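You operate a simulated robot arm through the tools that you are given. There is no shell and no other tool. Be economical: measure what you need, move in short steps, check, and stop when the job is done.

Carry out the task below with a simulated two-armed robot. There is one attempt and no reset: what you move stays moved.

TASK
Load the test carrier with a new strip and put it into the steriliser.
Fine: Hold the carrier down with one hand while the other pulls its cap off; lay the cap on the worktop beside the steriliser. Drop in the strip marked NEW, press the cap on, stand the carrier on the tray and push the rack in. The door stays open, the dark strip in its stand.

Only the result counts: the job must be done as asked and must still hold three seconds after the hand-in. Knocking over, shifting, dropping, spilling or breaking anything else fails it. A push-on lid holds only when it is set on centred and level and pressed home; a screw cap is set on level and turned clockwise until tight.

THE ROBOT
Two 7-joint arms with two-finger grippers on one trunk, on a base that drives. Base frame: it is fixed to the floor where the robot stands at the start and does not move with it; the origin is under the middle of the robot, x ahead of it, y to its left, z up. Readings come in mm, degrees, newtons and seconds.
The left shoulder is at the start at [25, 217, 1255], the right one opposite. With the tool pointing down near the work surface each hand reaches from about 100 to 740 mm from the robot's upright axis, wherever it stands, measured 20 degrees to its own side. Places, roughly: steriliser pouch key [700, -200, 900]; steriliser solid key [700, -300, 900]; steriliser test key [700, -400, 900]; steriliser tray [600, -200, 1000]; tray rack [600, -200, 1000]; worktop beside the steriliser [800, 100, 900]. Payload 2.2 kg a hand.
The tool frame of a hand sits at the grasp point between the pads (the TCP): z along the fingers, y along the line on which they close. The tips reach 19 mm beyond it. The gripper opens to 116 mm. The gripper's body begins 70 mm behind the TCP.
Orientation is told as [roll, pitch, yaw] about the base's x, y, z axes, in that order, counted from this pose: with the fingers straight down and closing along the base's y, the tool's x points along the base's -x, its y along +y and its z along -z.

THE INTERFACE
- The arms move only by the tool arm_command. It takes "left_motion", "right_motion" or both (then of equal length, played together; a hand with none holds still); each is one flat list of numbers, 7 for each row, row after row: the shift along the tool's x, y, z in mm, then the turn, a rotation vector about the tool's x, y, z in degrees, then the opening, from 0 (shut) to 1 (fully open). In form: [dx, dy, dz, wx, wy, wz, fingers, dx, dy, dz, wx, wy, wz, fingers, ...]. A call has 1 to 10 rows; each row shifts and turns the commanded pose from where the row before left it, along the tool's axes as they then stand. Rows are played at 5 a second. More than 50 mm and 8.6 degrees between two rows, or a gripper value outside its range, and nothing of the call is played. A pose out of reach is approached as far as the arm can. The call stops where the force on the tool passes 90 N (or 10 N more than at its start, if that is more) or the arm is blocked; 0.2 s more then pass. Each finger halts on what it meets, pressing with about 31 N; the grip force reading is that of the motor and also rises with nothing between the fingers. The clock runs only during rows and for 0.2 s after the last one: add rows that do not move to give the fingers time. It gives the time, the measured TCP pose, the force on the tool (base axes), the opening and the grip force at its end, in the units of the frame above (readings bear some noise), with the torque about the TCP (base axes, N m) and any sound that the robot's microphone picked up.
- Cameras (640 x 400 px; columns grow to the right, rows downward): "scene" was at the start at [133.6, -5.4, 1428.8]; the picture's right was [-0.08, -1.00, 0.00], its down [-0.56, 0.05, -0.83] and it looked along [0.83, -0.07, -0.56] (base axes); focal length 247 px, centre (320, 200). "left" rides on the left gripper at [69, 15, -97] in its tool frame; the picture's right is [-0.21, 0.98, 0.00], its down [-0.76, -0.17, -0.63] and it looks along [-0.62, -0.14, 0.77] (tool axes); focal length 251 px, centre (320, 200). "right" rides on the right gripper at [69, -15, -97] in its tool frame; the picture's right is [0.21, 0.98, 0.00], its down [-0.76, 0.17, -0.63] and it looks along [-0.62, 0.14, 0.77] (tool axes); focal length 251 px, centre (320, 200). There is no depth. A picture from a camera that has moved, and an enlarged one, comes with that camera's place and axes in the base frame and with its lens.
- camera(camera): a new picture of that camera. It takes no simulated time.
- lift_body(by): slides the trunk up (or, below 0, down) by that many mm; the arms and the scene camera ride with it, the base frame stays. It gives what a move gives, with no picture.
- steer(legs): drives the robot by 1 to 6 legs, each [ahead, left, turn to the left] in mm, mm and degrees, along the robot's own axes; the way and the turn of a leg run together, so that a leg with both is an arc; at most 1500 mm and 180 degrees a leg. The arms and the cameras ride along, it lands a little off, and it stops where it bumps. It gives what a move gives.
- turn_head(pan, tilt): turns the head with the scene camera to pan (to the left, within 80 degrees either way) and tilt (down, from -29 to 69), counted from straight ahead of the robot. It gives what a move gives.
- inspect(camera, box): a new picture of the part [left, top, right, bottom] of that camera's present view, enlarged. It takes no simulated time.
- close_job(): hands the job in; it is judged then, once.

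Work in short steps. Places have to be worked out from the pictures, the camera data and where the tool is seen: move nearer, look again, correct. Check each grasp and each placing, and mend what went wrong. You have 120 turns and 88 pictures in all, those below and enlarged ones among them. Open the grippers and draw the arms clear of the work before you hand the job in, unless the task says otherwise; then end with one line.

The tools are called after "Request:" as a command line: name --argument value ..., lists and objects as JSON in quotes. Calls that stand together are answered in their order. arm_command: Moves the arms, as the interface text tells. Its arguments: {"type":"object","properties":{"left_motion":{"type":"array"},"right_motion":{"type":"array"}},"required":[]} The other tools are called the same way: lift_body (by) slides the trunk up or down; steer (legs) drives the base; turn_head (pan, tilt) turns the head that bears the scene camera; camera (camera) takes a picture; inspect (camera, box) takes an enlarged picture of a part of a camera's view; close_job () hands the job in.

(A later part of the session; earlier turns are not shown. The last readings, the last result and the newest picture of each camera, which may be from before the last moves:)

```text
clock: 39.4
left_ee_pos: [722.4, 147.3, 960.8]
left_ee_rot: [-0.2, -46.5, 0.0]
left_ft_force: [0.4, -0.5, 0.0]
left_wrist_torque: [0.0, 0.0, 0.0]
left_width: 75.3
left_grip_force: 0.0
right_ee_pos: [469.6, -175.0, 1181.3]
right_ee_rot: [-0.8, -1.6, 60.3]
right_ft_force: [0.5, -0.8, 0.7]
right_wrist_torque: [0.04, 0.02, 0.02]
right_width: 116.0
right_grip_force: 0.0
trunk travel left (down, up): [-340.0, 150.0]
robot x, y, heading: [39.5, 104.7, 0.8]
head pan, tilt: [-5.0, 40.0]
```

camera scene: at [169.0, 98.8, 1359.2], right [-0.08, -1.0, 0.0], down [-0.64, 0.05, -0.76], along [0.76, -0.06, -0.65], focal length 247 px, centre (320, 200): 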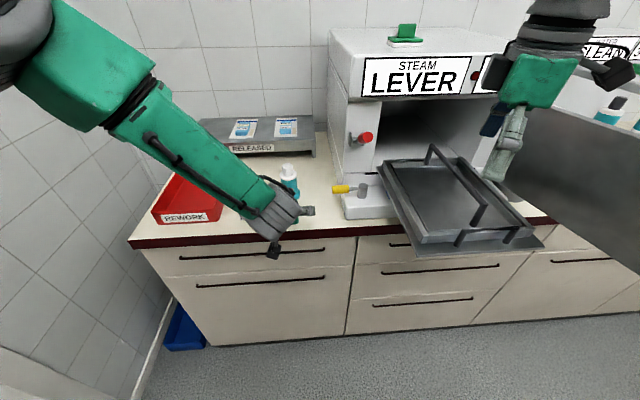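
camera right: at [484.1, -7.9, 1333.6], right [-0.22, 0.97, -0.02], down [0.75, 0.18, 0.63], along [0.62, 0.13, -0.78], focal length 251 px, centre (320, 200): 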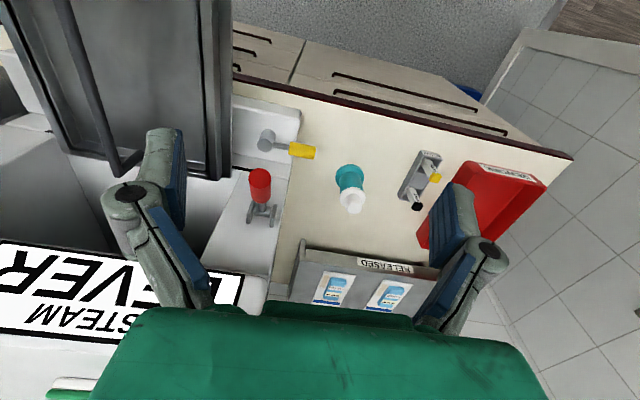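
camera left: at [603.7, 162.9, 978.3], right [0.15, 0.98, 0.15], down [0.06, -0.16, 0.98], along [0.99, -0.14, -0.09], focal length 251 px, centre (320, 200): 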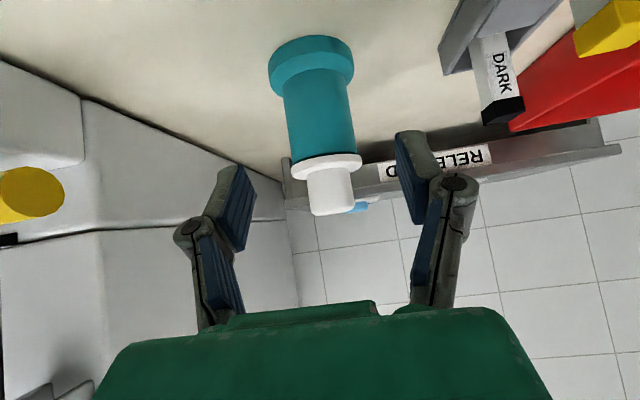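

Steady and centred. I advance 71 mm and close on the teal body.

Request:
arm_command --left_motion '[0, 0, 20, 0, 0, 0, 0.65, 0, 0, 20, 0, 0, 0, 0.65, 0, 0, 20, 0, 0, 0, 0.65, 0, 0, 11, 0, 0, 0, 0.65, 0, 0, 0, 0, 0, 0, 0.65, 0, 0, 0, 0, 0, 0, 0.65]'

Request:
camera --camera "left"

```text
clock: 40.8
left_ee_pos: [773.7, 147.7, 912.1]
left_ee_rot: [-0.1, -46.4, -0.1]
left_ft_force: [-0.3, 0.1, 0.0]
left_wrist_torque: [0.01, 0.01, 0.02]
left_width: 75.5
left_grip_force: 0.1
right_ee_pos: [469.9, -174.2, 1181.9]
right_ee_rot: [-0.7, -1.6, 60.5]
right_ft_force: [0.3, 0.3, -0.5]
right_wrist_torque: [0.02, 0.02, -0.04]
right_width: 116.2
right_grip_force: 0.2
trunk travel left (down, up): [-340.0, 150.0]
robot x, y, heading: [42.7, 105.9, 0.4]
head pan, tilt: [-5.0, 40.0]
```

```text
65 pictures are left
camera left: at [655.0, 162.9, 929.0], right [0.15, 0.98, 0.15], down [0.06, -0.16, 0.98], along [0.99, -0.14, -0.09], focal length 251 px, centre (320, 200)
```

left: 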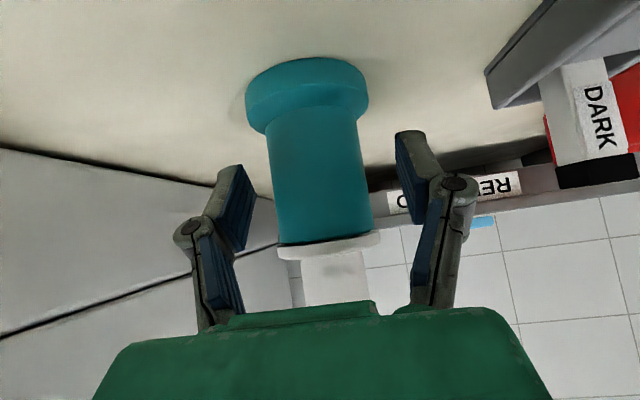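

Body centred between the pads. Close.

Request:
arm_command --left_motion '[0, 0, 0, 0, 0, 0, 0.5, 0, 0, 0, 0, 0, 0, 0.4, 0, 0, 0, 0, 0, 0, 0.3, 0, 0, 0, 0, 0, 0, 0.25, 0, 0, 0, 0, 0, 0, 0.25]'

Request:
camera --camera "left"

Request:
inspect --camera "scene" --box '[210, 130, 370, 230]'

```text
clock: 42.0
left_ee_pos: [772.1, 146.2, 911.9]
left_ee_rot: [-0.1, -46.5, -0.1]
left_ft_force: [0.9, 0.5, 3.4]
left_wrist_torque: [0.12, -0.12, -0.04]
left_width: 47.9
left_grip_force: 31.0
right_ee_pos: [470.4, -172.9, 1181.5]
right_ee_rot: [-0.7, -1.5, 60.4]
right_ft_force: [-0.4, 0.1, 0.4]
right_wrist_torque: [-0.01, 0.01, -0.03]
right_width: 116.0
right_grip_force: 0.0
trunk travel left (down, up): [-340.0, 150.0]
robot x, y, heading: [40.6, 104.6, 0.5]
head pan, tilt: [-5.0, 40.0]
```

```text
64 pictures are left
camera left: at [654.8, 163.2, 929.5], right [0.15, 0.98, 0.15], down [0.06, -0.16, 0.98], along [0.99, -0.14, -0.09], focal length 251 px, centre (320, 200)
```

left: 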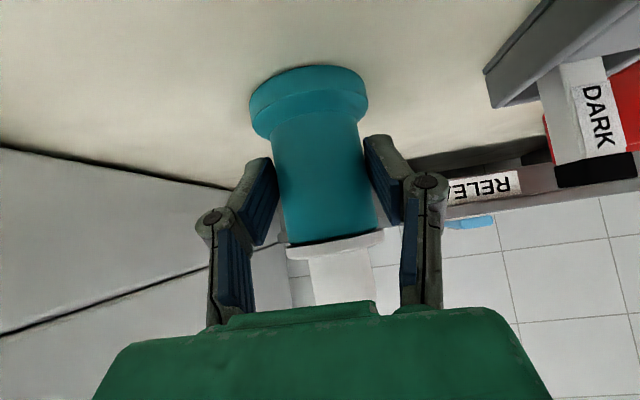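

```text
4.00 times, centred on (290, 180) of scene
camera zoom: at [169.4, 98.6, 1359.2], right [-0.08, -1.0, 0.0], down [-0.64, 0.05, -0.76], along [0.76, -0.06, -0.65], focal length 988 px, centre (440, 280)
```

zoom: 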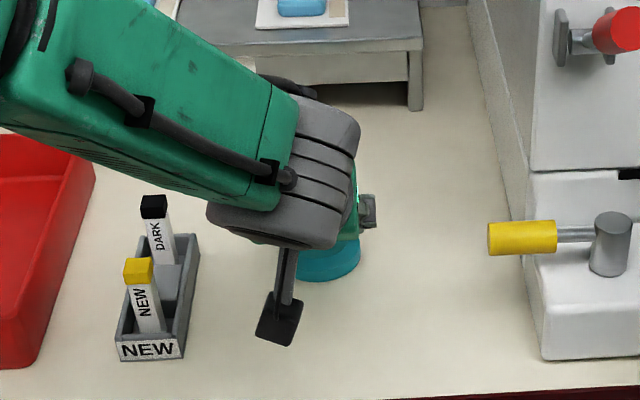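

Firm grip at 47.9 mm. The right hand can't comfortably reach x=773, so I lift the carrier 15 mm with the left, bring it nearer to about (697,120), and set it down again.

Request:
arm_command --left_motion '[-10.9, 0, -10.3, 0, 0, 0, 0.25, 13, -6.5, -13.6, 0, 0, 0, 0.25, 13, -6.5, -13.6, 0, 0, 0, 0.25, 13, -6.5, -13.6, 0, 0, 0, 0.25, 13, -6.5, -13.6, 0, 0, 0, 0.25, 0, 0, 0, 0, 0, 0, 0.25, 4.3, 0, 4.1, 0, 0, 0, 0.25, 0, 0, 0, 0, 0, 0, 0.25]'

Request:
arm_command --left_motion '[0, 0, 0, 0, 0, 0, 0.25, 0, 0, 0, 0, 0, 0, 0.25]'

Request:
camera --camera "left"

Request:
inspect --camera "scene" --box '[210, 130, 370, 230]'

```text
clock: 43.8
left_ee_pos: [697.2, 119.5, 921.7]
left_ee_rot: [-0.1, -46.5, -0.3]
left_ft_force: [-0.2, -0.8, -0.6]
left_wrist_torque: [0.01, 0.02, -0.02]
left_width: 47.6
left_grip_force: 31.4
right_ee_pos: [469.1, -174.0, 1181.8]
right_ee_rot: [-0.7, -1.5, 60.5]
right_ft_force: [0.1, -0.1, 0.2]
right_wrist_torque: [-0.01, -0.01, -0.01]
right_width: 116.0
right_grip_force: 0.0
trunk travel left (down, up): [-340.0, 150.0]
robot x, y, heading: [39.7, 106.5, 0.7]
head pan, tilt: [-5.0, 40.0]
```

```text
clock: 44.4
left_ee_pos: [697.0, 120.4, 921.3]
left_ee_rot: [-0.1, -46.4, -0.1]
left_ft_force: [-0.2, -1.1, -0.6]
left_wrist_torque: [0.0, -0.01, 0.0]
left_width: 47.6
left_grip_force: 31.1
right_ee_pos: [469.4, -174.0, 1182.1]
right_ee_rot: [-0.8, -1.5, 60.4]
right_ft_force: [0.6, -0.5, -0.2]
right_wrist_torque: [0.0, 0.01, 0.02]
right_width: 116.1
right_grip_force: 0.0
trunk travel left (down, up): [-340.0, 150.0]
robot x, y, heading: [36.7, 108.7, 0.6]
head pan, tilt: [-5.0, 40.0]
```

```text
62 pictures are left
camera left: at [579.4, 136.5, 938.3], right [0.15, 0.98, 0.15], down [0.06, -0.16, 0.98], along [0.99, -0.14, -0.09], focal length 251 px, centre (320, 200)
```

left: 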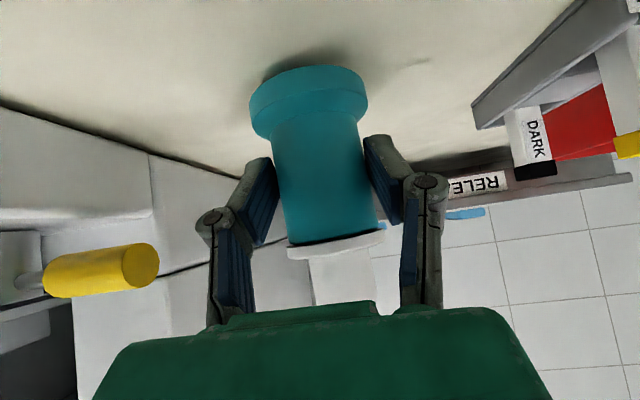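

```text
4.00 times, centred on (290, 180) of scene
camera zoom: at [169.4, 98.1, 1359.2], right [-0.08, -1.0, 0.0], down [-0.64, 0.05, -0.76], along [0.76, -0.06, -0.65], focal length 988 px, centre (440, 280)
```

zoom: 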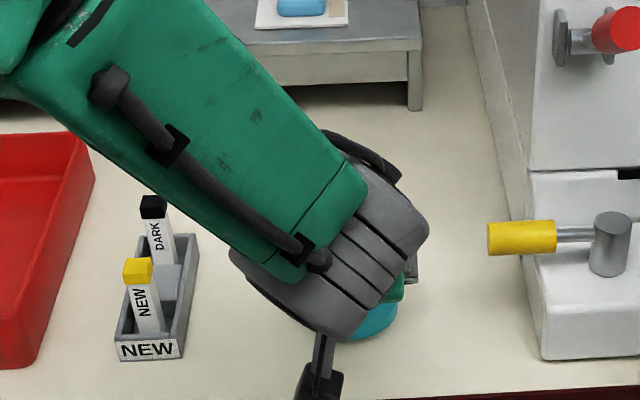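

Held well, ~9 mm above the top. Lower in small steps onto the worktop.

Request:
arm_command --left_motion '[2.9, 0, 2.8, 0, 0, 0, 0.25, 2.9, 0, 2.8, 0, 0, 0, 0.25, 1.1, 0, 1, 0, 0, 0, 0.25, 0, 0, 0, 0, 0, 0, 0.25]'

```text
clock: 45.4
left_ee_pos: [697.5, 122.7, 912.4]
left_ee_rot: [-0.2, -46.5, 0.1]
left_ft_force: [-0.4, -0.1, 5.0]
left_wrist_torque: [0.18, -0.05, 0.0]
left_width: 47.5
left_grip_force: 31.0
right_ee_pos: [469.4, -173.2, 1181.5]
right_ee_rot: [-0.7, -1.4, 60.4]
right_ft_force: [0.1, 0.0, 0.7]
right_wrist_torque: [-0.03, 0.01, 0.01]
right_width: 116.2
right_grip_force: 0.1
trunk travel left (down, up): [-340.0, 150.0]
robot x, y, heading: [40.1, 105.4, 0.7]
head pan, tilt: [-5.0, 40.0]
```

Carrier is seated (5 N down). Now the right hand: level it, yaw to 40°, narrow the opening and route round the steriliser edge toward above the knob.

Request:
arm_command --right_motion '[0, 0, 0, -0.7, 1.5, 6.6, 0.6, 0, 0, 0, 0, 0, 6.6, 0.42, 0, 0, 0, 0, 0, 6.6, 0.42, -38.8, 10.8, 0, 0, 0, 0, 0.42, -38.8, 10.8, 0, 0, 0, 0, 0.42, -38.8, 10.8, 0, 0, 0, 0, 0.42, -38.8, 10.8, 0, 0, 0, 0, 0.42, -31.7, 17, 0, 0, 0, 0, 0.42, -31.7, 17, 0, 0, 0, 0, 0.42, -31.7, 17, 0, 0, 0, 0, 0.42]'

Request:
arm_command --right_motion '[0, 0, 0, 0, 0, 0, 0.42]'

Request:
camera --camera "scene"

Request:
camera --camera "right"

```text
clock: 47.6
left_ee_pos: [698.0, 121.6, 912.7]
left_ee_rot: [-0.5, -46.4, 0.0]
left_ft_force: [0.2, -2.4, 8.7]
left_wrist_torque: [0.12, -0.17, -0.09]
left_width: 47.7
left_grip_force: 31.4
right_ee_pos: [596.4, 60.9, 1183.3]
right_ee_rot: [0.1, 0.0, 40.6]
right_ft_force: [0.5, 0.4, -0.4]
right_wrist_torque: [0.05, -0.02, -0.04]
right_width: 48.9
right_grip_force: 0.1
trunk travel left (down, up): [-340.0, 150.0]
robot x, y, heading: [38.4, 105.4, 0.6]
head pan, tilt: [-5.0, 40.0]
```

```text
clock: 48.0
left_ee_pos: [697.7, 121.2, 912.4]
left_ee_rot: [-0.1, -46.6, 0.1]
left_ft_force: [-0.2, -1.5, 9.0]
left_wrist_torque: [0.27, -0.13, 0.0]
left_width: 47.3
left_grip_force: 31.2
right_ee_pos: [596.2, 59.8, 1182.9]
right_ee_rot: [0.1, -0.1, 40.7]
right_ft_force: [-0.1, 0.6, -0.4]
right_wrist_torque: [0.0, 0.03, 0.0]
right_width: 49.0
right_grip_force: 0.1
trunk travel left (down, up): [-340.0, 150.0]
robot x, y, heading: [38.3, 108.7, 0.4]
head pan, tilt: [-5.0, 40.0]
```

```text
60 pictures are left
camera scene: at [168.7, 99.7, 1359.4], right [-0.08, -1.0, 0.0], down [-0.64, 0.05, -0.76], along [0.76, -0.06, -0.65], focal length 247 px, centre (320, 200)
```

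scene: 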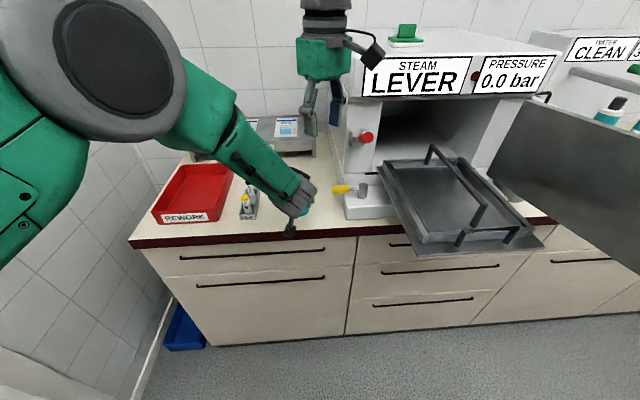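

```text
59 pictures are left
camera right: at [553.3, 3.2, 1278.9], right [-0.8, 0.6, 0.0], down [0.47, 0.62, 0.63], along [0.38, 0.51, -0.77], focal length 251 px, centre (320, 200)
```

right: 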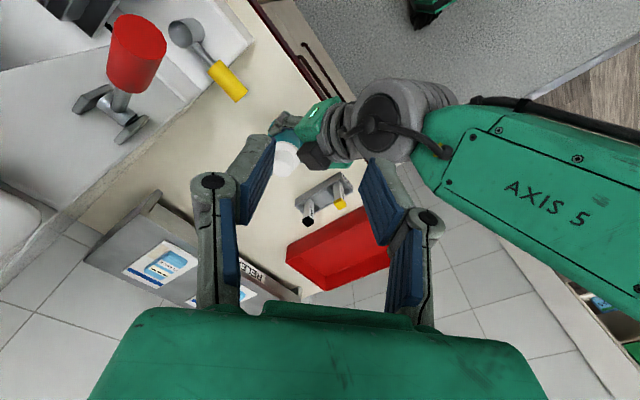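

Knob seen near (700,118). I go above it and descend to ~1045, then look.

Request:
arm_command --right_motion '[-39.3, -6.4, 0, 0, 0, 0, 0.42, -39.3, -6.4, 0, 0, 0, 0, 0.42, -39.3, -6.4, 0, 0, 0, 0, 0.42, 0, 0, 45, 0, 0, 0, 0.42, 0, 0, 45, 0, 0, 0, 0.42, 0, 0, 45, 0, 0, 0, 0.42, 0, 0, 0, 0, 0, 0, 0.42, 0, 0, 0, 0, 0, 0, 0.42]'

Request:
camera --camera "right"

Request:
camera --camera "scene"

```text
clock: 49.8
left_ee_pos: [696.8, 123.1, 910.9]
left_ee_rot: [-0.4, -46.3, 0.1]
left_ft_force: [7.9, 0.3, -17.2]
left_wrist_torque: [-0.14, 0.22, -0.07]
left_width: 47.5
left_grip_force: 30.5
right_ee_pos: [673.4, 111.7, 1042.0]
right_ee_rot: [0.1, -0.1, 40.5]
right_ft_force: [-9.2, 1.1, 17.4]
right_wrist_torque: [0.3, 0.61, 0.17]
right_width: 56.8
right_grip_force: 4.7
right hand out of reach, approached as far as the arm can: row 3
trunk travel left (down, up): [-340.0, 150.0]
robot x, y, heading: [38.3, 105.0, 0.4]
head pan, tilt: [-5.0, 40.0]
```

```text
58 pictures are left
camera right: at [630.2, 55.5, 1138.1], right [-0.8, 0.6, 0.0], down [0.47, 0.62, 0.63], along [0.38, 0.51, -0.77], focal length 251 px, centre (320, 200)
```

right: 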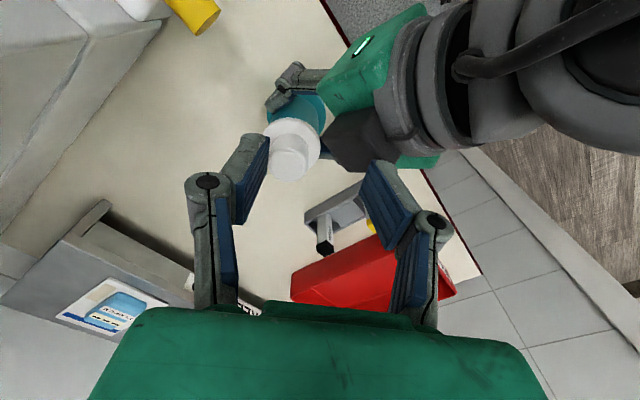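

```text
57 pictures are left
camera scene: at [170.8, 101.1, 1359.1], right [-0.08, -1.0, 0.0], down [-0.64, 0.05, -0.76], along [0.76, -0.06, -0.65], focal length 247 px, centre (320, 200)
```

scene: 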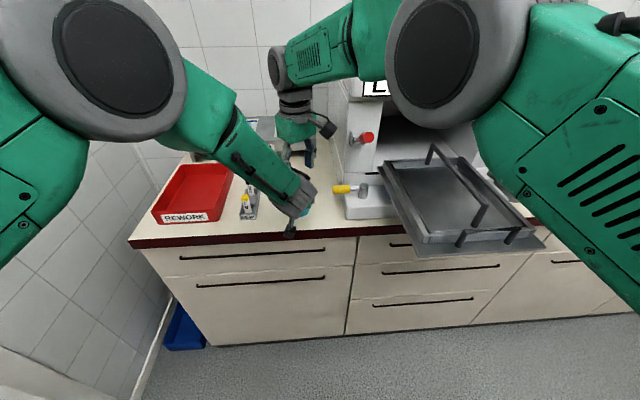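

The right hand fell short (673 instead of 698) and touched the left hand. I raise it 40 mm at once and inspect.

Request:
arm_command --right_motion '[0, 0, -20, 0, 0, 0, 0.42, 0, 0, -25, 0, 0, 0, 0.42, 0, 0, 0, 0, 0, 0, 0.42]'

Request:
camera --camera "right"

Request:
inspect --camera "scene" --box '[230, 110, 390, 240]'

```text
clock: 50.6
left_ee_pos: [697.8, 122.0, 911.7]
left_ee_rot: [-0.3, -46.4, -0.1]
left_ft_force: [0.6, 0.1, -1.1]
left_wrist_torque: [-0.01, -0.01, 0.0]
left_width: 47.4
left_grip_force: 31.0
right_ee_pos: [673.5, 111.0, 1087.7]
right_ee_rot: [0.0, 0.1, 40.6]
right_ft_force: [0.2, 0.4, 0.6]
right_wrist_torque: [0.01, 0.03, -0.01]
right_width: 48.9
right_grip_force: 0.1
trunk travel left (down, up): [-340.0, 150.0]
robot x, y, heading: [42.4, 102.2, 0.6]
head pan, tilt: [-5.0, 40.0]
```

```text
56 pictures are left
camera right: at [631.3, 55.1, 1183.8], right [-0.8, 0.6, 0.0], down [0.47, 0.62, 0.63], along [0.38, 0.51, -0.78], focal length 251 px, centre (320, 200)
```

right: 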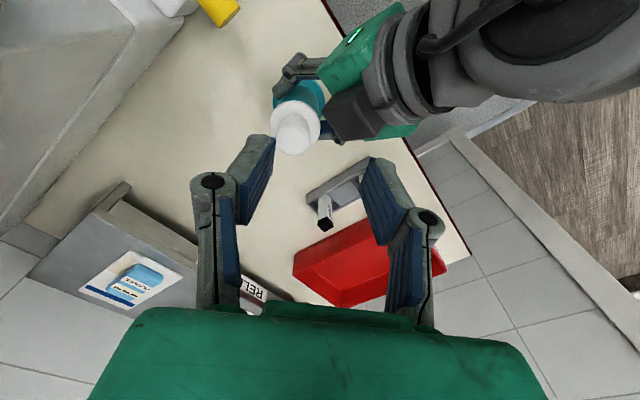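

```text
3.08 times, centred on (310, 175) of scene
camera zoom: at [171.5, 101.1, 1359.0], right [-0.08, -1.0, 0.0], down [-0.65, 0.05, -0.76], along [0.76, -0.06, -0.65], focal length 760 px, centre (351, 277)
```

zoom: 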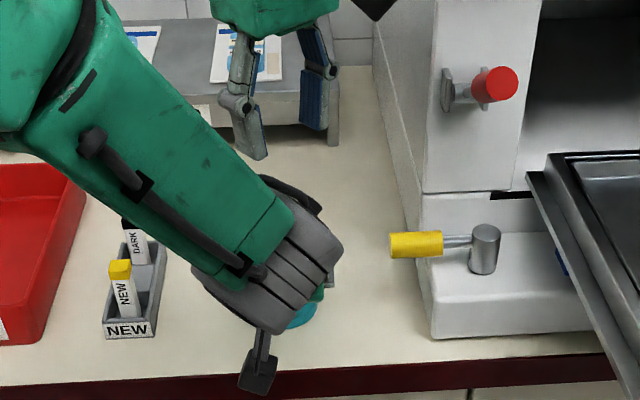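

A block on top of the left hand is in the way at this tilt. I open the left, tilt it flatter (≈ −65°) about the same grasp point, and re-close.

Request:
arm_command --left_motion '[0, 0, 0, 0, 0, 0, 0.65, 0, 0, 0, 0, 0, 0, 0.65, 0, 0, 0, 0, -6.2, 0, 0.65, 0, 0, 0, 0, -6.2, 0, 0.65, 0, 0, 0, 0, -6.2, 0, 0.65, 0, 0, 0, 0, 0, 0, 0.65, 0, 0, 0, 0, 0, 0, 0.65]'

Request:
camera --camera "left"

Request:
camera --camera "right"

```text
clock: 52.2
left_ee_pos: [697.0, 124.1, 911.6]
left_ee_rot: [-0.5, -65.2, 0.4]
left_ft_force: [0.0, 0.2, -0.1]
left_wrist_torque: [0.04, 0.01, 0.02]
left_width: 75.1
left_grip_force: 0.0
right_ee_pos: [672.3, 112.3, 1087.4]
right_ee_rot: [0.1, 0.0, 40.6]
right_ft_force: [-0.8, 0.2, -0.1]
right_wrist_torque: [0.03, 0.03, 0.01]
right_width: 48.8
right_grip_force: 0.1
trunk travel left (down, up): [-340.0, 150.0]
robot x, y, heading: [40.3, 105.1, 0.5]
head pan, tilt: [-5.0, 40.0]
```

```text
54 pictures are left
camera left: at [580.9, 138.8, 889.5], right [0.09, 0.98, 0.19], down [-0.26, -0.16, 0.95], along [0.96, -0.14, 0.23], focal length 251 px, centre (320, 200)
```

left: 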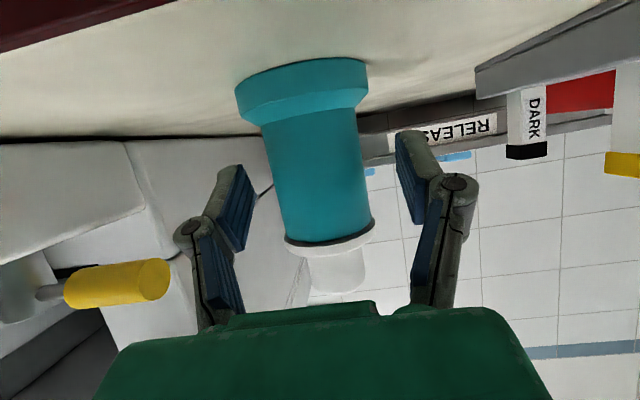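

```text
53 pictures are left
camera right: at [630.8, 55.3, 1184.2], right [-0.8, 0.6, 0.0], down [0.47, 0.62, 0.63], along [0.38, 0.51, -0.77], focal length 251 px, centre (320, 200)
```

right: 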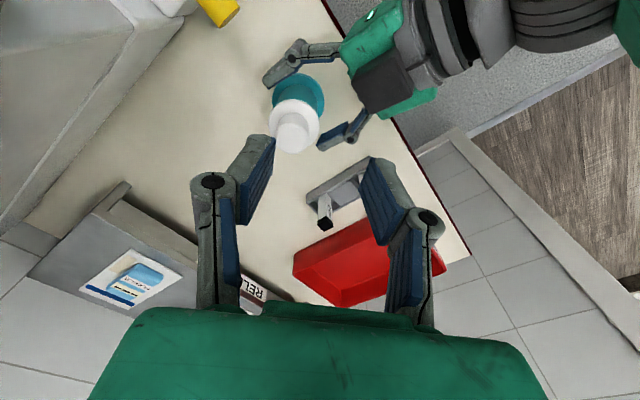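

Clear now. Left closes on the body again while the right moves over the knob (≈(704,119)).

Request:
arm_command --left_motion '[0, 0, 0, 0, 0, 0, 0.5, 0, 0, 0, 0, 0, 0, 0.4, 0, 0, 0, 0, 0, 0, 0.3, 0, 0, 0, 0, 0, 0, 0.25, 0, 0, 0, 0, 0, 0, 0.25, 0, 0, 0, 0, 0, 0, 0.25]' --right_motion '[0, 0, 0, 0, 0, 0, 0.42, -9.5, -5, 0, 0, 0, 0, 0.42, -9.5, -5, 0, 0, 0, 0, 0.42, -9.5, -5, 0, 0, 0, 0, 0.42, 0, 0, 40, 0, 0, 0, 0.42, 0, 0, 0, 0, 0, 0, 0.42]'

Request:
camera --camera "right"

Request:
arm_command --right_motion '[0, 0, 0, 0, 0, 0, 0.42]'

```text
clock: 53.6
left_ee_pos: [698.1, 123.2, 911.3]
left_ee_rot: [-0.5, -65.1, 0.2]
left_ft_force: [1.4, -0.7, 2.4]
left_wrist_torque: [0.1, -0.15, -0.06]
left_width: 47.6
left_grip_force: 30.5
right_ee_pos: [694.6, 115.3, 1047.7]
right_ee_rot: [0.2, 0.0, 40.6]
right_ft_force: [-0.3, 0.0, -0.5]
right_wrist_torque: [-0.01, 0.0, 0.0]
right_width: 48.7
right_grip_force: 0.0
right hand out of reach, approached as far as the arm can: row 4
trunk travel left (down, up): [-340.0, 150.0]
robot x, y, heading: [39.1, 103.8, 0.6]
head pan, tilt: [-5.0, 40.0]
```

```text
52 pictures are left
camera right: at [652.1, 59.9, 1144.1], right [-0.8, 0.6, 0.0], down [0.47, 0.62, 0.63], along [0.38, 0.51, -0.77], focal length 251 px, centre (320, 200)
```

right: 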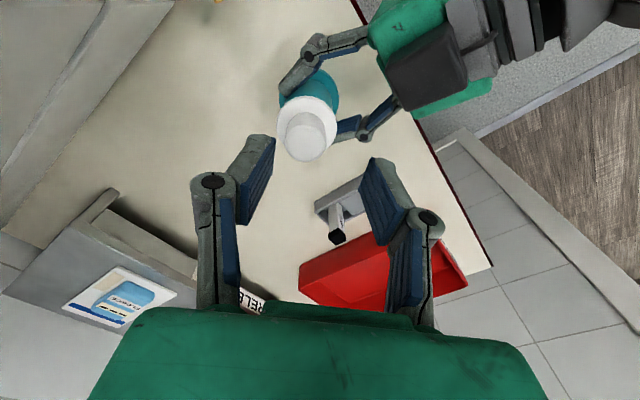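

```text
clock: 54.0
left_ee_pos: [698.8, 123.4, 910.7]
left_ee_rot: [-0.5, -65.1, 0.2]
left_ft_force: [1.6, -0.4, 3.1]
left_wrist_torque: [0.1, -0.13, -0.08]
left_width: 47.4
left_grip_force: 31.2
right_ee_pos: [695.5, 115.9, 1047.2]
right_ee_rot: [0.1, -0.1, 40.7]
right_ft_force: [0.1, -0.8, 0.2]
right_wrist_torque: [0.02, -0.01, 0.03]
right_width: 48.8
right_grip_force: 0.1
trunk travel left (down, up): [-340.0, 150.0]
robot x, y, heading: [37.8, 106.5, 0.8]
head pan, tilt: [-5.0, 40.0]
```

The right hand is at its reach limit, so the left lifts the carrier a few mm and brings it 26 mm nearer.

Request:
arm_command --left_motion '[-5.4, 0, -2.5, 0, 0, 0, 0.25, 5.5, 0, -11.8, 0, 0, 0, 0.25, 5.5, 0, -11.8, 0, 0, 0, 0.25, 0, 0, 0, 0, 0, 0, 0.25, 2.7, 0, 1.3, 0, 0, 0, 0.25, 2.7, 0, 1.3, 0, 0, 0, 0.25, 0, 0, 0, 0, 0, 0, 0.25]'

Request:
camera --camera "right"

Request:
inspect --camera "left" --box '[200, 40, 440, 320]'

```text
clock: 55.6
left_ee_pos: [671.8, 122.9, 912.1]
left_ee_rot: [-0.5, -65.0, 0.3]
left_ft_force: [-0.5, 0.1, 0.9]
left_wrist_torque: [0.07, 0.02, -0.05]
left_width: 47.5
left_grip_force: 30.9
right_ee_pos: [694.9, 116.4, 1048.5]
right_ee_rot: [0.1, 0.0, 40.6]
right_ft_force: [1.6, -0.1, 0.3]
right_wrist_torque: [-0.01, -0.02, 0.04]
right_width: 48.7
right_grip_force: 0.1
trunk travel left (down, up): [-340.0, 150.0]
robot x, y, heading: [36.4, 106.9, 0.5]
head pan, tilt: [-5.0, 40.0]
```

```text
51 pictures are left
camera right: at [652.2, 60.3, 1144.3], right [-0.8, 0.6, 0.0], down [0.47, 0.62, 0.63], along [0.38, 0.51, -0.77], focal length 251 px, centre (320, 200)
```

right: 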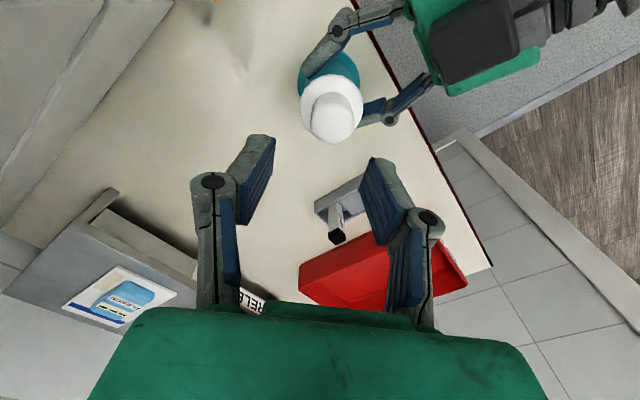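

```text
1.43 times, centred on (320, 180) of left
camera zoom: at [555.2, 138.9, 890.0], right [0.09, 0.98, 0.19], down [-0.26, -0.16, 0.95], along [0.96, -0.14, 0.23], focal length 359 px, centre (320, 229)
```

zoom: 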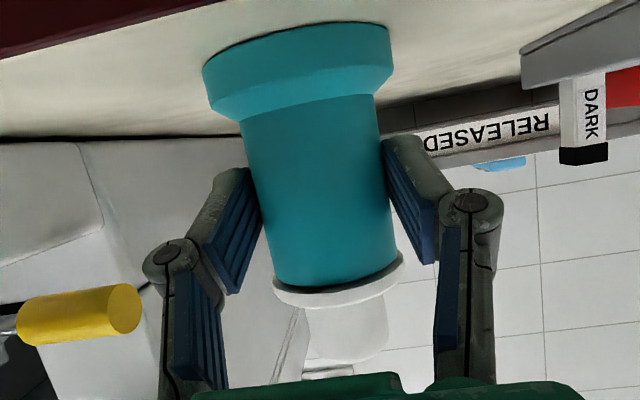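

The right camera places the knob ~13 mm further in x than the left grasp suggests — maybe the carrier is tilted. I check in the scene view.

Request:
inspect --camera "scene" --box '[260, 150, 356, 210]'

Request:
inspect --camera "right" --box '[260, 40, 420, 160]'

```text
6.67 times, centred on (308, 180) of scene
camera zoom: at [170.9, 101.2, 1359.1], right [-0.08, -1.0, 0.0], down [-0.64, 0.05, -0.76], along [0.76, -0.06, -0.65], focal length 1647 px, centre (400, 333)
```

zoom: 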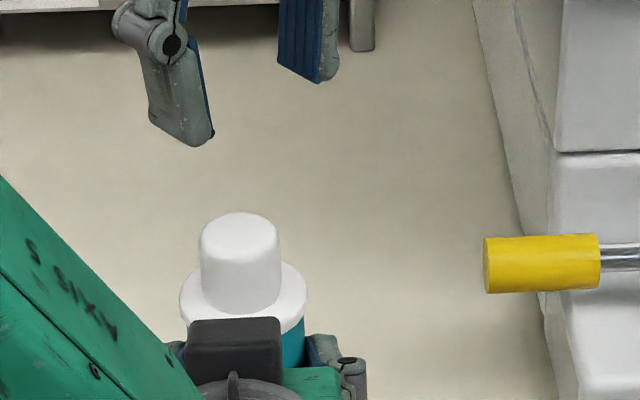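

```text
3.33 times, centred on (340, 100) of right
camera zoom: at [652.2, 60.3, 1144.3], right [-0.8, 0.6, 0.0], down [0.47, 0.62, 0.63], along [0.38, 0.51, -0.77], focal length 838 px, centre (253, 533)
```

zoom: 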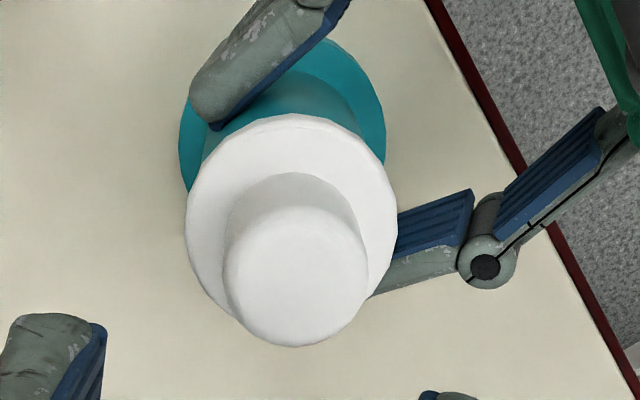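

Good: both views agree—carrier is upright at ≈(686.5,122), top z≈973. I align the right hand over it and descend.

Request:
arm_command --right_motion '[2.4, 9.5, 0, 0, 0, 0, 0.42, 0, 0, 20, 0, 0, 0, 0.42, 0, 0, 20, 0, 0, 0, 0.42, 0, 0, 0, 0, 0, 0, 0.42, 0, 0, 0, 0, 0, 0, 0.42]' --left_motion '[0.9, 0, 0.4, 0, 0, 0, 0.25, 0, 0, 0, 0, 0, 0, 0.25, 0, 0, 0, 0, 0, 0, 0.25, 0, 0, 0, 0, 0, 0, 0.25, 0, 0, 0, 0, 0, 0, 0.25]'

Request:
camera --camera "right"

Request:
inspect --camera "scene" --box '[260, 140, 356, 200]'

```text
clock: 56.8
left_ee_pos: [671.8, 123.2, 911.8]
left_ee_rot: [-0.5, -65.2, 0.3]
left_ft_force: [-1.1, -0.4, 7.9]
left_wrist_torque: [0.23, -0.06, 0.01]
left_width: 47.5
left_grip_force: 30.9
right_ee_pos: [683.8, 121.3, 1008.6]
right_ee_rot: [0.0, 0.0, 40.6]
right_ft_force: [0.7, -0.4, 0.2]
right_wrist_torque: [0.05, 0.03, 0.04]
right_width: 48.7
right_grip_force: 0.0
trunk travel left (down, up): [-340.0, 150.0]
robot x, y, heading: [40.4, 107.3, 0.9]
head pan, tilt: [-5.0, 40.0]
```

```text
47 pictures are left
camera right: at [641.3, 65.0, 1103.8], right [-0.8, 0.6, 0.0], down [0.47, 0.62, 0.63], along [0.38, 0.51, -0.77], focal length 251 px, centre (320, 200)
```

right: 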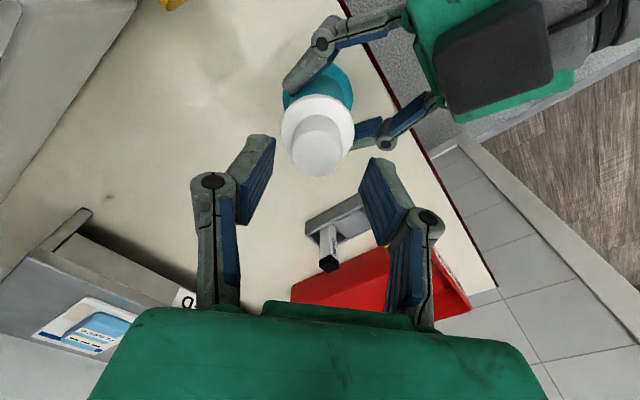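

```text
6.67 times, centred on (308, 170) of scene
camera zoom: at [169.3, 101.2, 1359.3], right [-0.08, -1.0, 0.0], down [-0.64, 0.05, -0.76], along [0.76, -0.06, -0.65], focal length 1647 px, centre (400, 400)
```

zoom: 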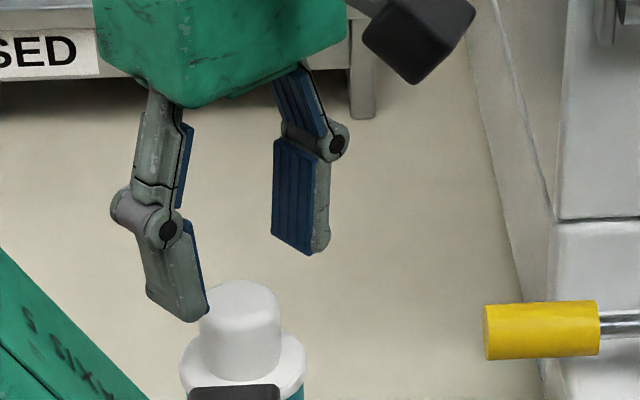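

Aligned within 2 mm. Descend to grip height.

Request:
arm_command --right_motion '[-1.5, -1.5, 15, 0, 0, 0, 0.42, 0, 0, 12, 0, 0, 0, 0.42, 0, 0, 10, 0, 0, 0, 0.42, 0, 0, 0, 0, 0, 0, 0.42, 0, 0, 0, 0, 0, 0, 0.42]'

Request:
camera --camera "right"

Request:
inspect --camera "scene" --box '[260, 140, 356, 200]'

```text
clock: 58.0
left_ee_pos: [671.5, 124.2, 910.1]
left_ee_rot: [-0.5, -65.1, 0.3]
left_ft_force: [1.1, 0.2, 10.8]
left_wrist_torque: [0.14, -0.2, -0.02]
left_width: 47.3
left_grip_force: 31.4
right_ee_pos: [687.0, 121.6, 970.0]
right_ee_rot: [0.0, 0.1, 40.6]
right_ft_force: [0.4, 0.3, 0.7]
right_wrist_torque: [-0.01, 0.0, -0.02]
right_width: 48.9
right_grip_force: 0.1
trunk travel left (down, up): [-340.0, 150.0]
robot x, y, heading: [39.2, 105.0, 0.6]
head pan, tilt: [-5.0, 40.0]
```

```text
45 pictures are left
camera right: at [644.5, 65.3, 1067.1], right [-0.8, 0.6, 0.0], down [0.47, 0.62, 0.63], along [0.38, 0.51, -0.77], focal length 251 px, centre (320, 200)
```

right: 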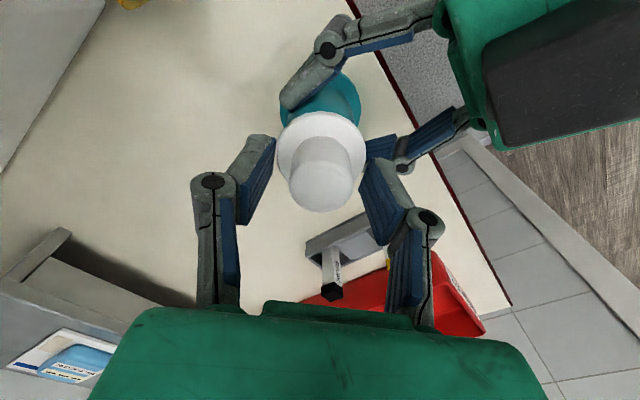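

```text
6.67 times, centred on (308, 170) of scene
camera zoom: at [169.3, 101.1, 1359.3], right [-0.08, -1.0, 0.0], down [-0.64, 0.05, -0.76], along [0.76, -0.06, -0.65], focal length 1647 px, centre (400, 400)
```

zoom: 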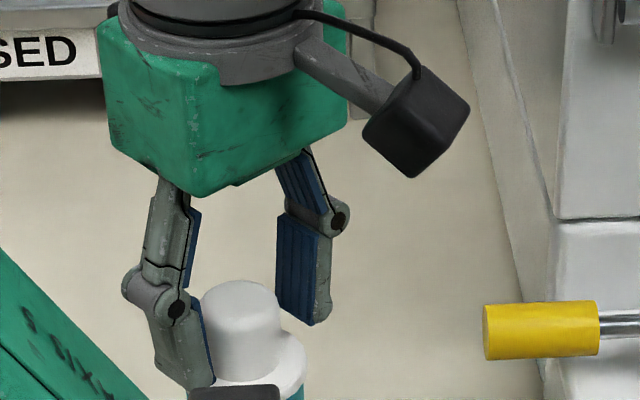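

Fingers straddle the knob. Close the right hand on it.

Request:
arm_command --right_motion '[0, 0, 0, 0, 0, 0, 0.35, 0, 0, 0, 0, 0, 0, 0.28, 0, 0, 0, 0, 0, 0, 0.2, 0, 0, 0, 0, 0, 0, 0.1, 0, 0, 0, 0, 0, 0, 0.1]'

```text
clock: 59.2
left_ee_pos: [672.2, 123.6, 909.8]
left_ee_rot: [-0.5, -65.2, 0.3]
left_ft_force: [2.2, -1.2, 11.9]
left_wrist_torque: [0.12, -0.24, -0.01]
left_width: 47.4
left_grip_force: 31.0
right_ee_pos: [687.6, 122.0, 970.2]
right_ee_rot: [0.0, 0.0, 40.6]
right_ft_force: [-0.7, 0.6, 0.0]
right_wrist_torque: [0.0, 0.01, 0.02]
right_width: 30.4
right_grip_force: 30.7
trunk travel left (down, up): [-340.0, 150.0]
robot x, y, heading: [42.0, 109.0, 0.6]
head pan, tilt: [-5.0, 40.0]
heard: snap
```

Gripped (30.4 mm); a snap was heard. I pull straight up slowly while the left holds.

Request:
arm_command --right_motion '[0, 0, -4, 0, 0, 0, 0.1, 0, 0, -5, 0, 0, 0, 0.1, 0, 0, -6, 0, 0, 0, 0.1, 0, 0, 0, 0, 0, 0, 0.1]'

Request:
camera --camera "right"

Request:
inspect --camera "scene" --box '[260, 140, 356, 200]'

```text
clock: 60.2
left_ee_pos: [671.1, 122.7, 910.8]
left_ee_rot: [-0.5, -65.1, 0.3]
left_ft_force: [0.8, 0.2, 10.9]
left_wrist_torque: [0.1, -0.23, 0.02]
left_width: 47.6
left_grip_force: 30.8
right_ee_pos: [687.3, 122.0, 987.0]
right_ee_rot: [0.2, 0.1, 40.5]
right_ft_force: [0.3, -0.8, 0.8]
right_wrist_torque: [0.01, -0.01, -0.01]
right_width: 30.4
right_grip_force: 31.2
trunk travel left (down, up): [-340.0, 150.0]
robot x, y, heading: [40.9, 105.7, 0.7]
head pan, tilt: [-5.0, 40.0]
```

```text
43 pictures are left
camera right: at [644.1, 65.6, 1083.2], right [-0.8, 0.6, 0.0], down [0.47, 0.62, 0.63], along [0.38, 0.51, -0.77], focal length 251 px, centre (320, 200)
```

right: 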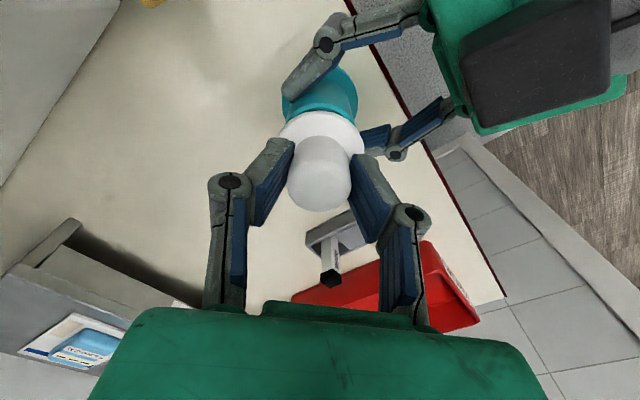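

```text
6.67 times, centred on (308, 170) of scene
camera zoom: at [169.2, 101.2, 1359.3], right [-0.08, -1.0, 0.0], down [-0.64, 0.05, -0.76], along [0.76, -0.06, -0.65], focal length 1647 px, centre (400, 400)
```

zoom: 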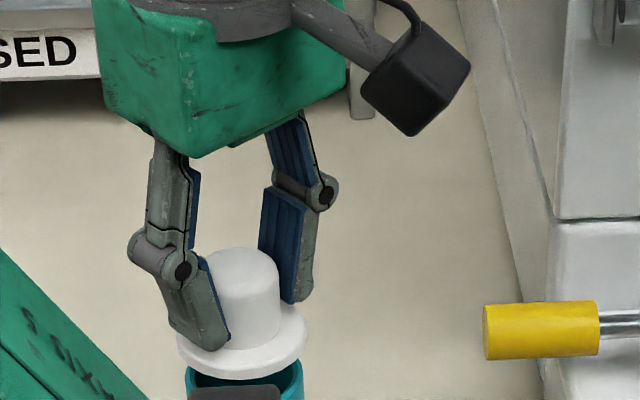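

Cap is off. I raise it clear, and the left lets go and backs straight out, then rises.

Request:
arm_command --right_motion '[0, 0, -15, 0, 0, 0, 0.1, 0, 0, -20, 0, 0, 0, 0.1, 0, 0, -20, 0, 0, 0, 0.1, 0, 0, -20, 0, 0, 0, 0.1]'

Request:
arm_command --left_motion '[0, 0, 0, 0, 0, 0, 0.45, 0, 0, 0, 0, 0, 0, 0.6, 0, 0, 0, 0, 0, 0, 0.65, 0, 0, -20, 0, 0, 0, 0.65, 0, 0, -40, 0, 0, 0, 0.65, 0, 0, -45, 0, 0, 0, 0.65, -30, 30, -15, 0, 0, 0, 0.65, -35, 35, -15, 0, 0, 0, 0.65, -35, 35, -15, 0, 0, 0, 0.65, 0, 0, 0, 0, 0, 0, 0.65]'

Request:
camera --camera "right"

Request:
camera --camera "scene"

```text
clock: 61.2
left_ee_pos: [671.5, 125.7, 911.4]
left_ee_rot: [-0.4, -65.1, 0.4]
left_ft_force: [1.2, 0.4, 11.7]
left_wrist_torque: [0.1, -0.21, -0.03]
left_width: 47.5
left_grip_force: 31.3
right_ee_pos: [687.6, 121.7, 1061.3]
right_ee_rot: [0.1, 0.1, 40.7]
right_ft_force: [0.0, -0.9, 0.2]
right_wrist_torque: [0.04, -0.02, 0.02]
right_width: 30.3
right_grip_force: 31.1
trunk travel left (down, up): [-340.0, 150.0]
robot x, y, heading: [38.5, 106.9, 0.6]
head pan, tilt: [-5.0, 40.0]
```

```text
refused: row 8 steps farther than a row can; nothing moved
```

```text
41 pictures are left
camera right: at [644.4, 65.8, 1158.0], right [-0.8, 0.6, 0.0], down [0.47, 0.62, 0.63], along [0.38, 0.51, -0.77], focal length 251 px, centre (320, 200)
```

right: 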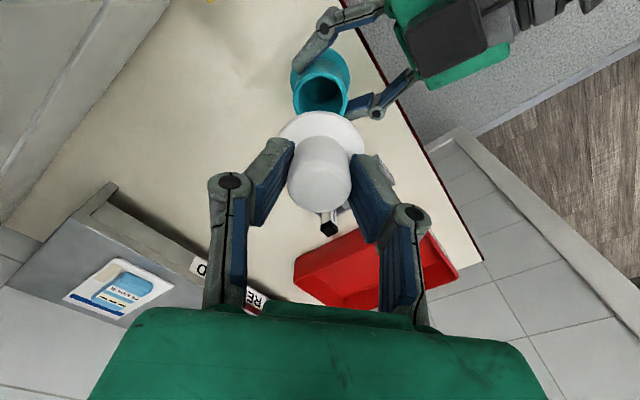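

```text
40 pictures are left
camera scene: at [169.1, 101.2, 1359.4], right [-0.08, -1.0, 0.0], down [-0.64, 0.05, -0.76], along [0.76, -0.06, -0.65], focal length 247 px, centre (320, 200)
```

scene: 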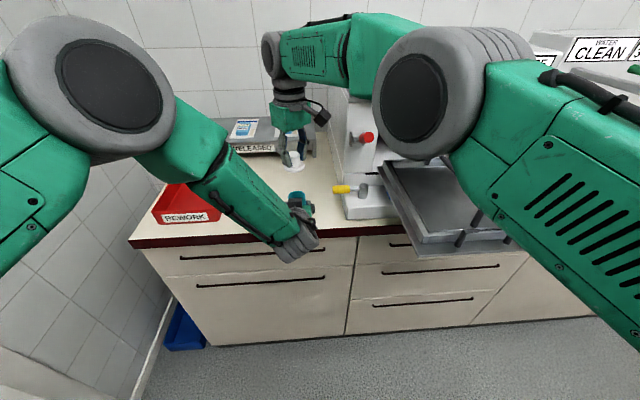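

Carrier is open and empty. One row was too long; I redo the left release and retreat with shorter steps.

Request:
arm_command --left_motion '[0, 0, 0, 0, 0, 0, 0.45, 0, 0, 0, 0, 0, 0, 0.6, 0, 0, 0, 0, 0, 0, 0.65, 0, 0, -20, 0, 0, 0, 0.65, 0, 0, -40, 0, 0, 0, 0.65, 0, 0, -45, 0, 0, 0, 0.65, -30, 20, -15, 0, 0, 0, 0.65, -30, 30, -15, 0, 0, 0, 0.65, -30, 30, -15, 0, 0, 0, 0.65, 0, 0, 0, 0, 0, 0, 0.65]'

```text
clock: 63.4
left_ee_pos: [572.8, 206.2, 1055.1]
left_ee_rot: [-0.6, -65.0, 0.2]
left_ft_force: [0.1, 0.2, -1.5]
left_wrist_torque: [-0.01, -0.03, 0.02]
left_width: 75.6
left_grip_force: 0.0
right_ee_pos: [688.4, 123.6, 1061.3]
right_ee_rot: [0.1, 0.1, 40.7]
right_ft_force: [0.1, -0.4, -1.1]
right_wrist_torque: [0.01, 0.02, -0.01]
right_width: 30.3
right_grip_force: 31.2
trunk travel left (down, up): [-340.0, 150.0]
robot x, y, heading: [40.6, 104.6, 0.7]
head pan, tilt: [-5.0, 40.0]
```

Left: rotate upright to vertical and shift to y≈300.

Request:
arm_command --left_motion '[0, 15, 0, 0, 8.1, 0, 0.5, 0, 15, 0, 0, 8.1, 0, 0.4, 0, 15, 0, 0, 8.1, 0, 0.4, 0, 15, 0, 0, 8.1, 0, 0.4, 0, 15, 0, 0, 8.1, 0, 0.4, 0, 15, 0, 0, 8.1, 0, 0.4, 0, 5, 0, 0, 8.1, 0, 0.4, 0, 5, 0, 0, 8.3, 0, 0.4, 0, 0, 0, 0, 0, 0, 0.4]'

Request:
camera --camera "left"

```text
clock: 65.4
left_ee_pos: [573.4, 303.9, 1055.1]
left_ee_rot: [-0.2, -0.1, -0.3]
left_ft_force: [0.0, -0.3, 1.0]
left_wrist_torque: [-0.02, -0.03, 0.01]
left_width: 46.1
left_grip_force: 0.0
right_ee_pos: [688.1, 120.1, 1063.1]
right_ee_rot: [0.1, 0.0, 40.6]
right_ft_force: [1.1, 0.3, 0.8]
right_wrist_torque: [0.02, -0.02, 0.0]
right_width: 30.7
right_grip_force: 30.8
trunk travel left (down, up): [-340.0, 150.0]
robot x, y, heading: [39.2, 107.4, 0.3]
head pan, tilt: [-5.0, 40.0]
```

```text
39 pictures are left
camera left: at [504.1, 318.5, 1152.5], right [0.22, 0.98, 0.0], down [0.76, -0.17, 0.63], along [0.62, -0.14, -0.77], focal length 251 px, centre (320, 200)
```

left: 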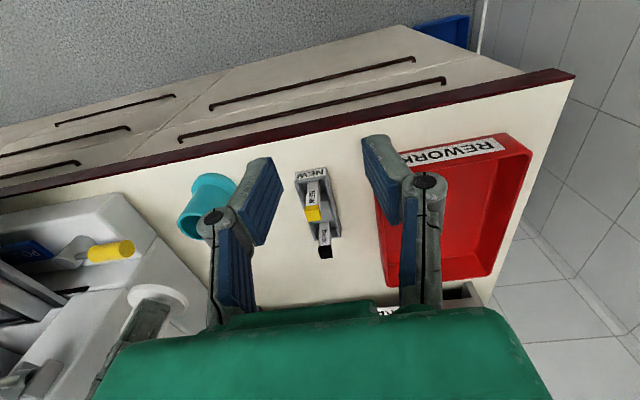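

Left is vertical over the left side; NEW strip head confirmed at ≈(697,265,934). Now the right lays the cap at ≈(666,196), descending in stages.

Request:
arm_command --right_motion '[-16, 35.6, 0, 0, 0, 0, 0.1, -16, 35.6, 0, 0, 0, 0, 0.1, 0, 0, 45, 0, 0, 0, 0.1, 0, 0, 45, 0, 0, 0, 0.1, 0, 0, 45, 0, 0, 0, 0.1, 0, 0, 20, 0, 0, 0, 0.1, 0, 0, 0, 0, 0, 0, 0.1]'

Request:
inspect --camera "scene" --box '[220, 130, 348, 230]'

```text
clock: 67.0
left_ee_pos: [572.4, 305.5, 1056.1]
left_ee_rot: [-0.2, -0.3, -0.2]
left_ft_force: [-0.9, -0.5, 0.6]
left_wrist_torque: [0.04, -0.08, 0.04]
left_width: 46.4
left_grip_force: 0.0
right_ee_pos: [665.6, 177.6, 908.4]
right_ee_rot: [-0.2, -0.1, 40.7]
right_ft_force: [-0.4, -0.2, 0.3]
right_wrist_torque: [-0.01, -0.03, 0.01]
right_width: 30.4
right_grip_force: 30.8
right hand out of reach, approached as far as the arm can: row 2
trunk travel left (down, up): [-340.0, 150.0]
robot x, y, heading: [41.3, 109.4, 0.5]
head pan, tilt: [-5.0, 40.0]
```

```text
4.00 times, centred on (284, 180) of scene
camera zoom: at [168.0, 104.9, 1359.5], right [-0.08, -1.0, 0.0], down [-0.64, 0.05, -0.77], along [0.76, -0.06, -0.64], focal length 988 px, centre (464, 280)
```

zoom: 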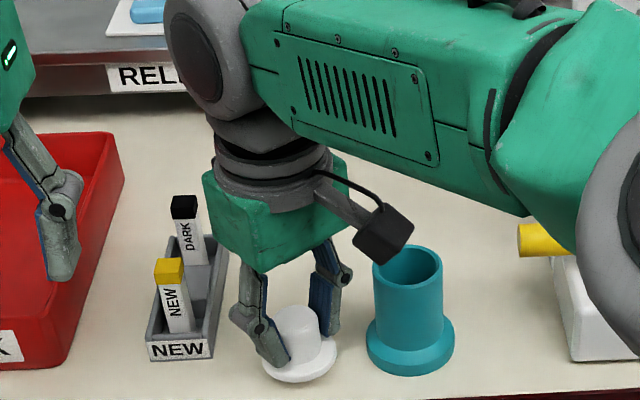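

Cap is above free worktop at (666,178), ~20 mm from the carrier. Lower gently until it touches.

Request:
arm_command --right_motion '[0, 0, 6, 0, 0, 0, 0.1, 0, 0, 4, 0, 0, 0, 0.1, 0, 0, 3, 0, 0, 0, 0.1, 0, 0, 0, 0, 0, 0, 0.1]'

```text
clock: 68.0
left_ee_pos: [573.3, 306.7, 1055.6]
left_ee_rot: [-0.2, -0.1, -0.2]
left_ft_force: [-0.1, -0.1, 0.0]
left_wrist_torque: [-0.03, 0.0, 0.02]
left_width: 46.0
left_grip_force: 0.2
right_ee_pos: [665.5, 177.5, 894.5]
right_ee_rot: [0.0, -0.2, 40.7]
right_ft_force: [0.4, 6.1, 14.4]
right_wrist_torque: [0.19, -0.01, 0.05]
right_width: 30.5
right_grip_force: 31.6
trunk travel left (down, up): [-340.0, 150.0]
robot x, y, heading: [36.8, 106.8, 0.5]
head pan, tilt: [-5.0, 40.0]
```

Cap rests on the worktop (14 N at z 894.5). Release and rise, then take the right hand away towards −y.

Request:
arm_command --right_motion '[0, 0, -1, 0, 0, 0, 0.2, 0, 0, 0, 0, 0, 0, 0.3, 0, 0, 0, 0, 0, 0, 0.38, 0, 0, 0, 0, 0, 0, 0.38, 0, 0, -20, 0, 0, 0, 0.38, 0, 0, -45, 0, 0, 0, 0.38, 0, 0, -45, 0, 0, 0, 0.38, 0, 0, -45, 0, 0, 0, 0.38, 0, 0, 0, 0, 0, 0, 0.38]'

Request:
camera --camera "right"

```text
clock: 70.0
left_ee_pos: [574.3, 305.2, 1054.0]
left_ee_rot: [-0.3, 0.0, -0.2]
left_ft_force: [0.2, 0.1, -0.1]
left_wrist_torque: [0.03, -0.02, 0.01]
left_width: 46.6
left_grip_force: 0.1
right_ee_pos: [664.7, 176.2, 1051.1]
right_ee_rot: [0.1, 0.1, 40.6]
right_ft_force: [0.3, -0.6, -0.2]
right_wrist_torque: [-0.05, 0.07, 0.02]
right_width: 44.1
right_grip_force: 0.1
trunk travel left (down, up): [-340.0, 150.0]
robot x, y, heading: [39.0, 105.9, 0.5]
head pan, tilt: [-5.0, 40.0]
```

```text
37 pictures are left
camera right: at [623.2, 120.7, 1146.1], right [-0.8, 0.6, 0.0], down [0.47, 0.62, 0.63], along [0.38, 0.51, -0.78], focal length 251 px, centre (320, 200)
```

right: 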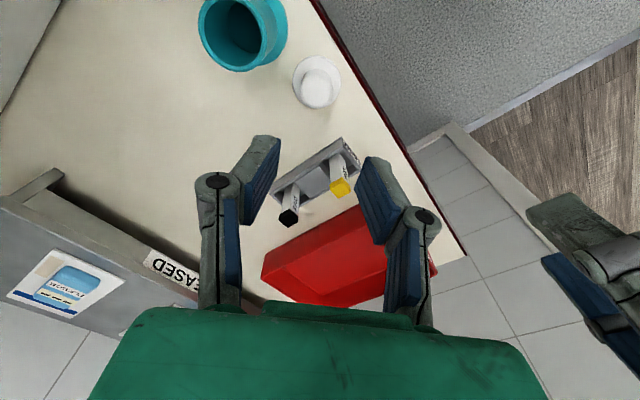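

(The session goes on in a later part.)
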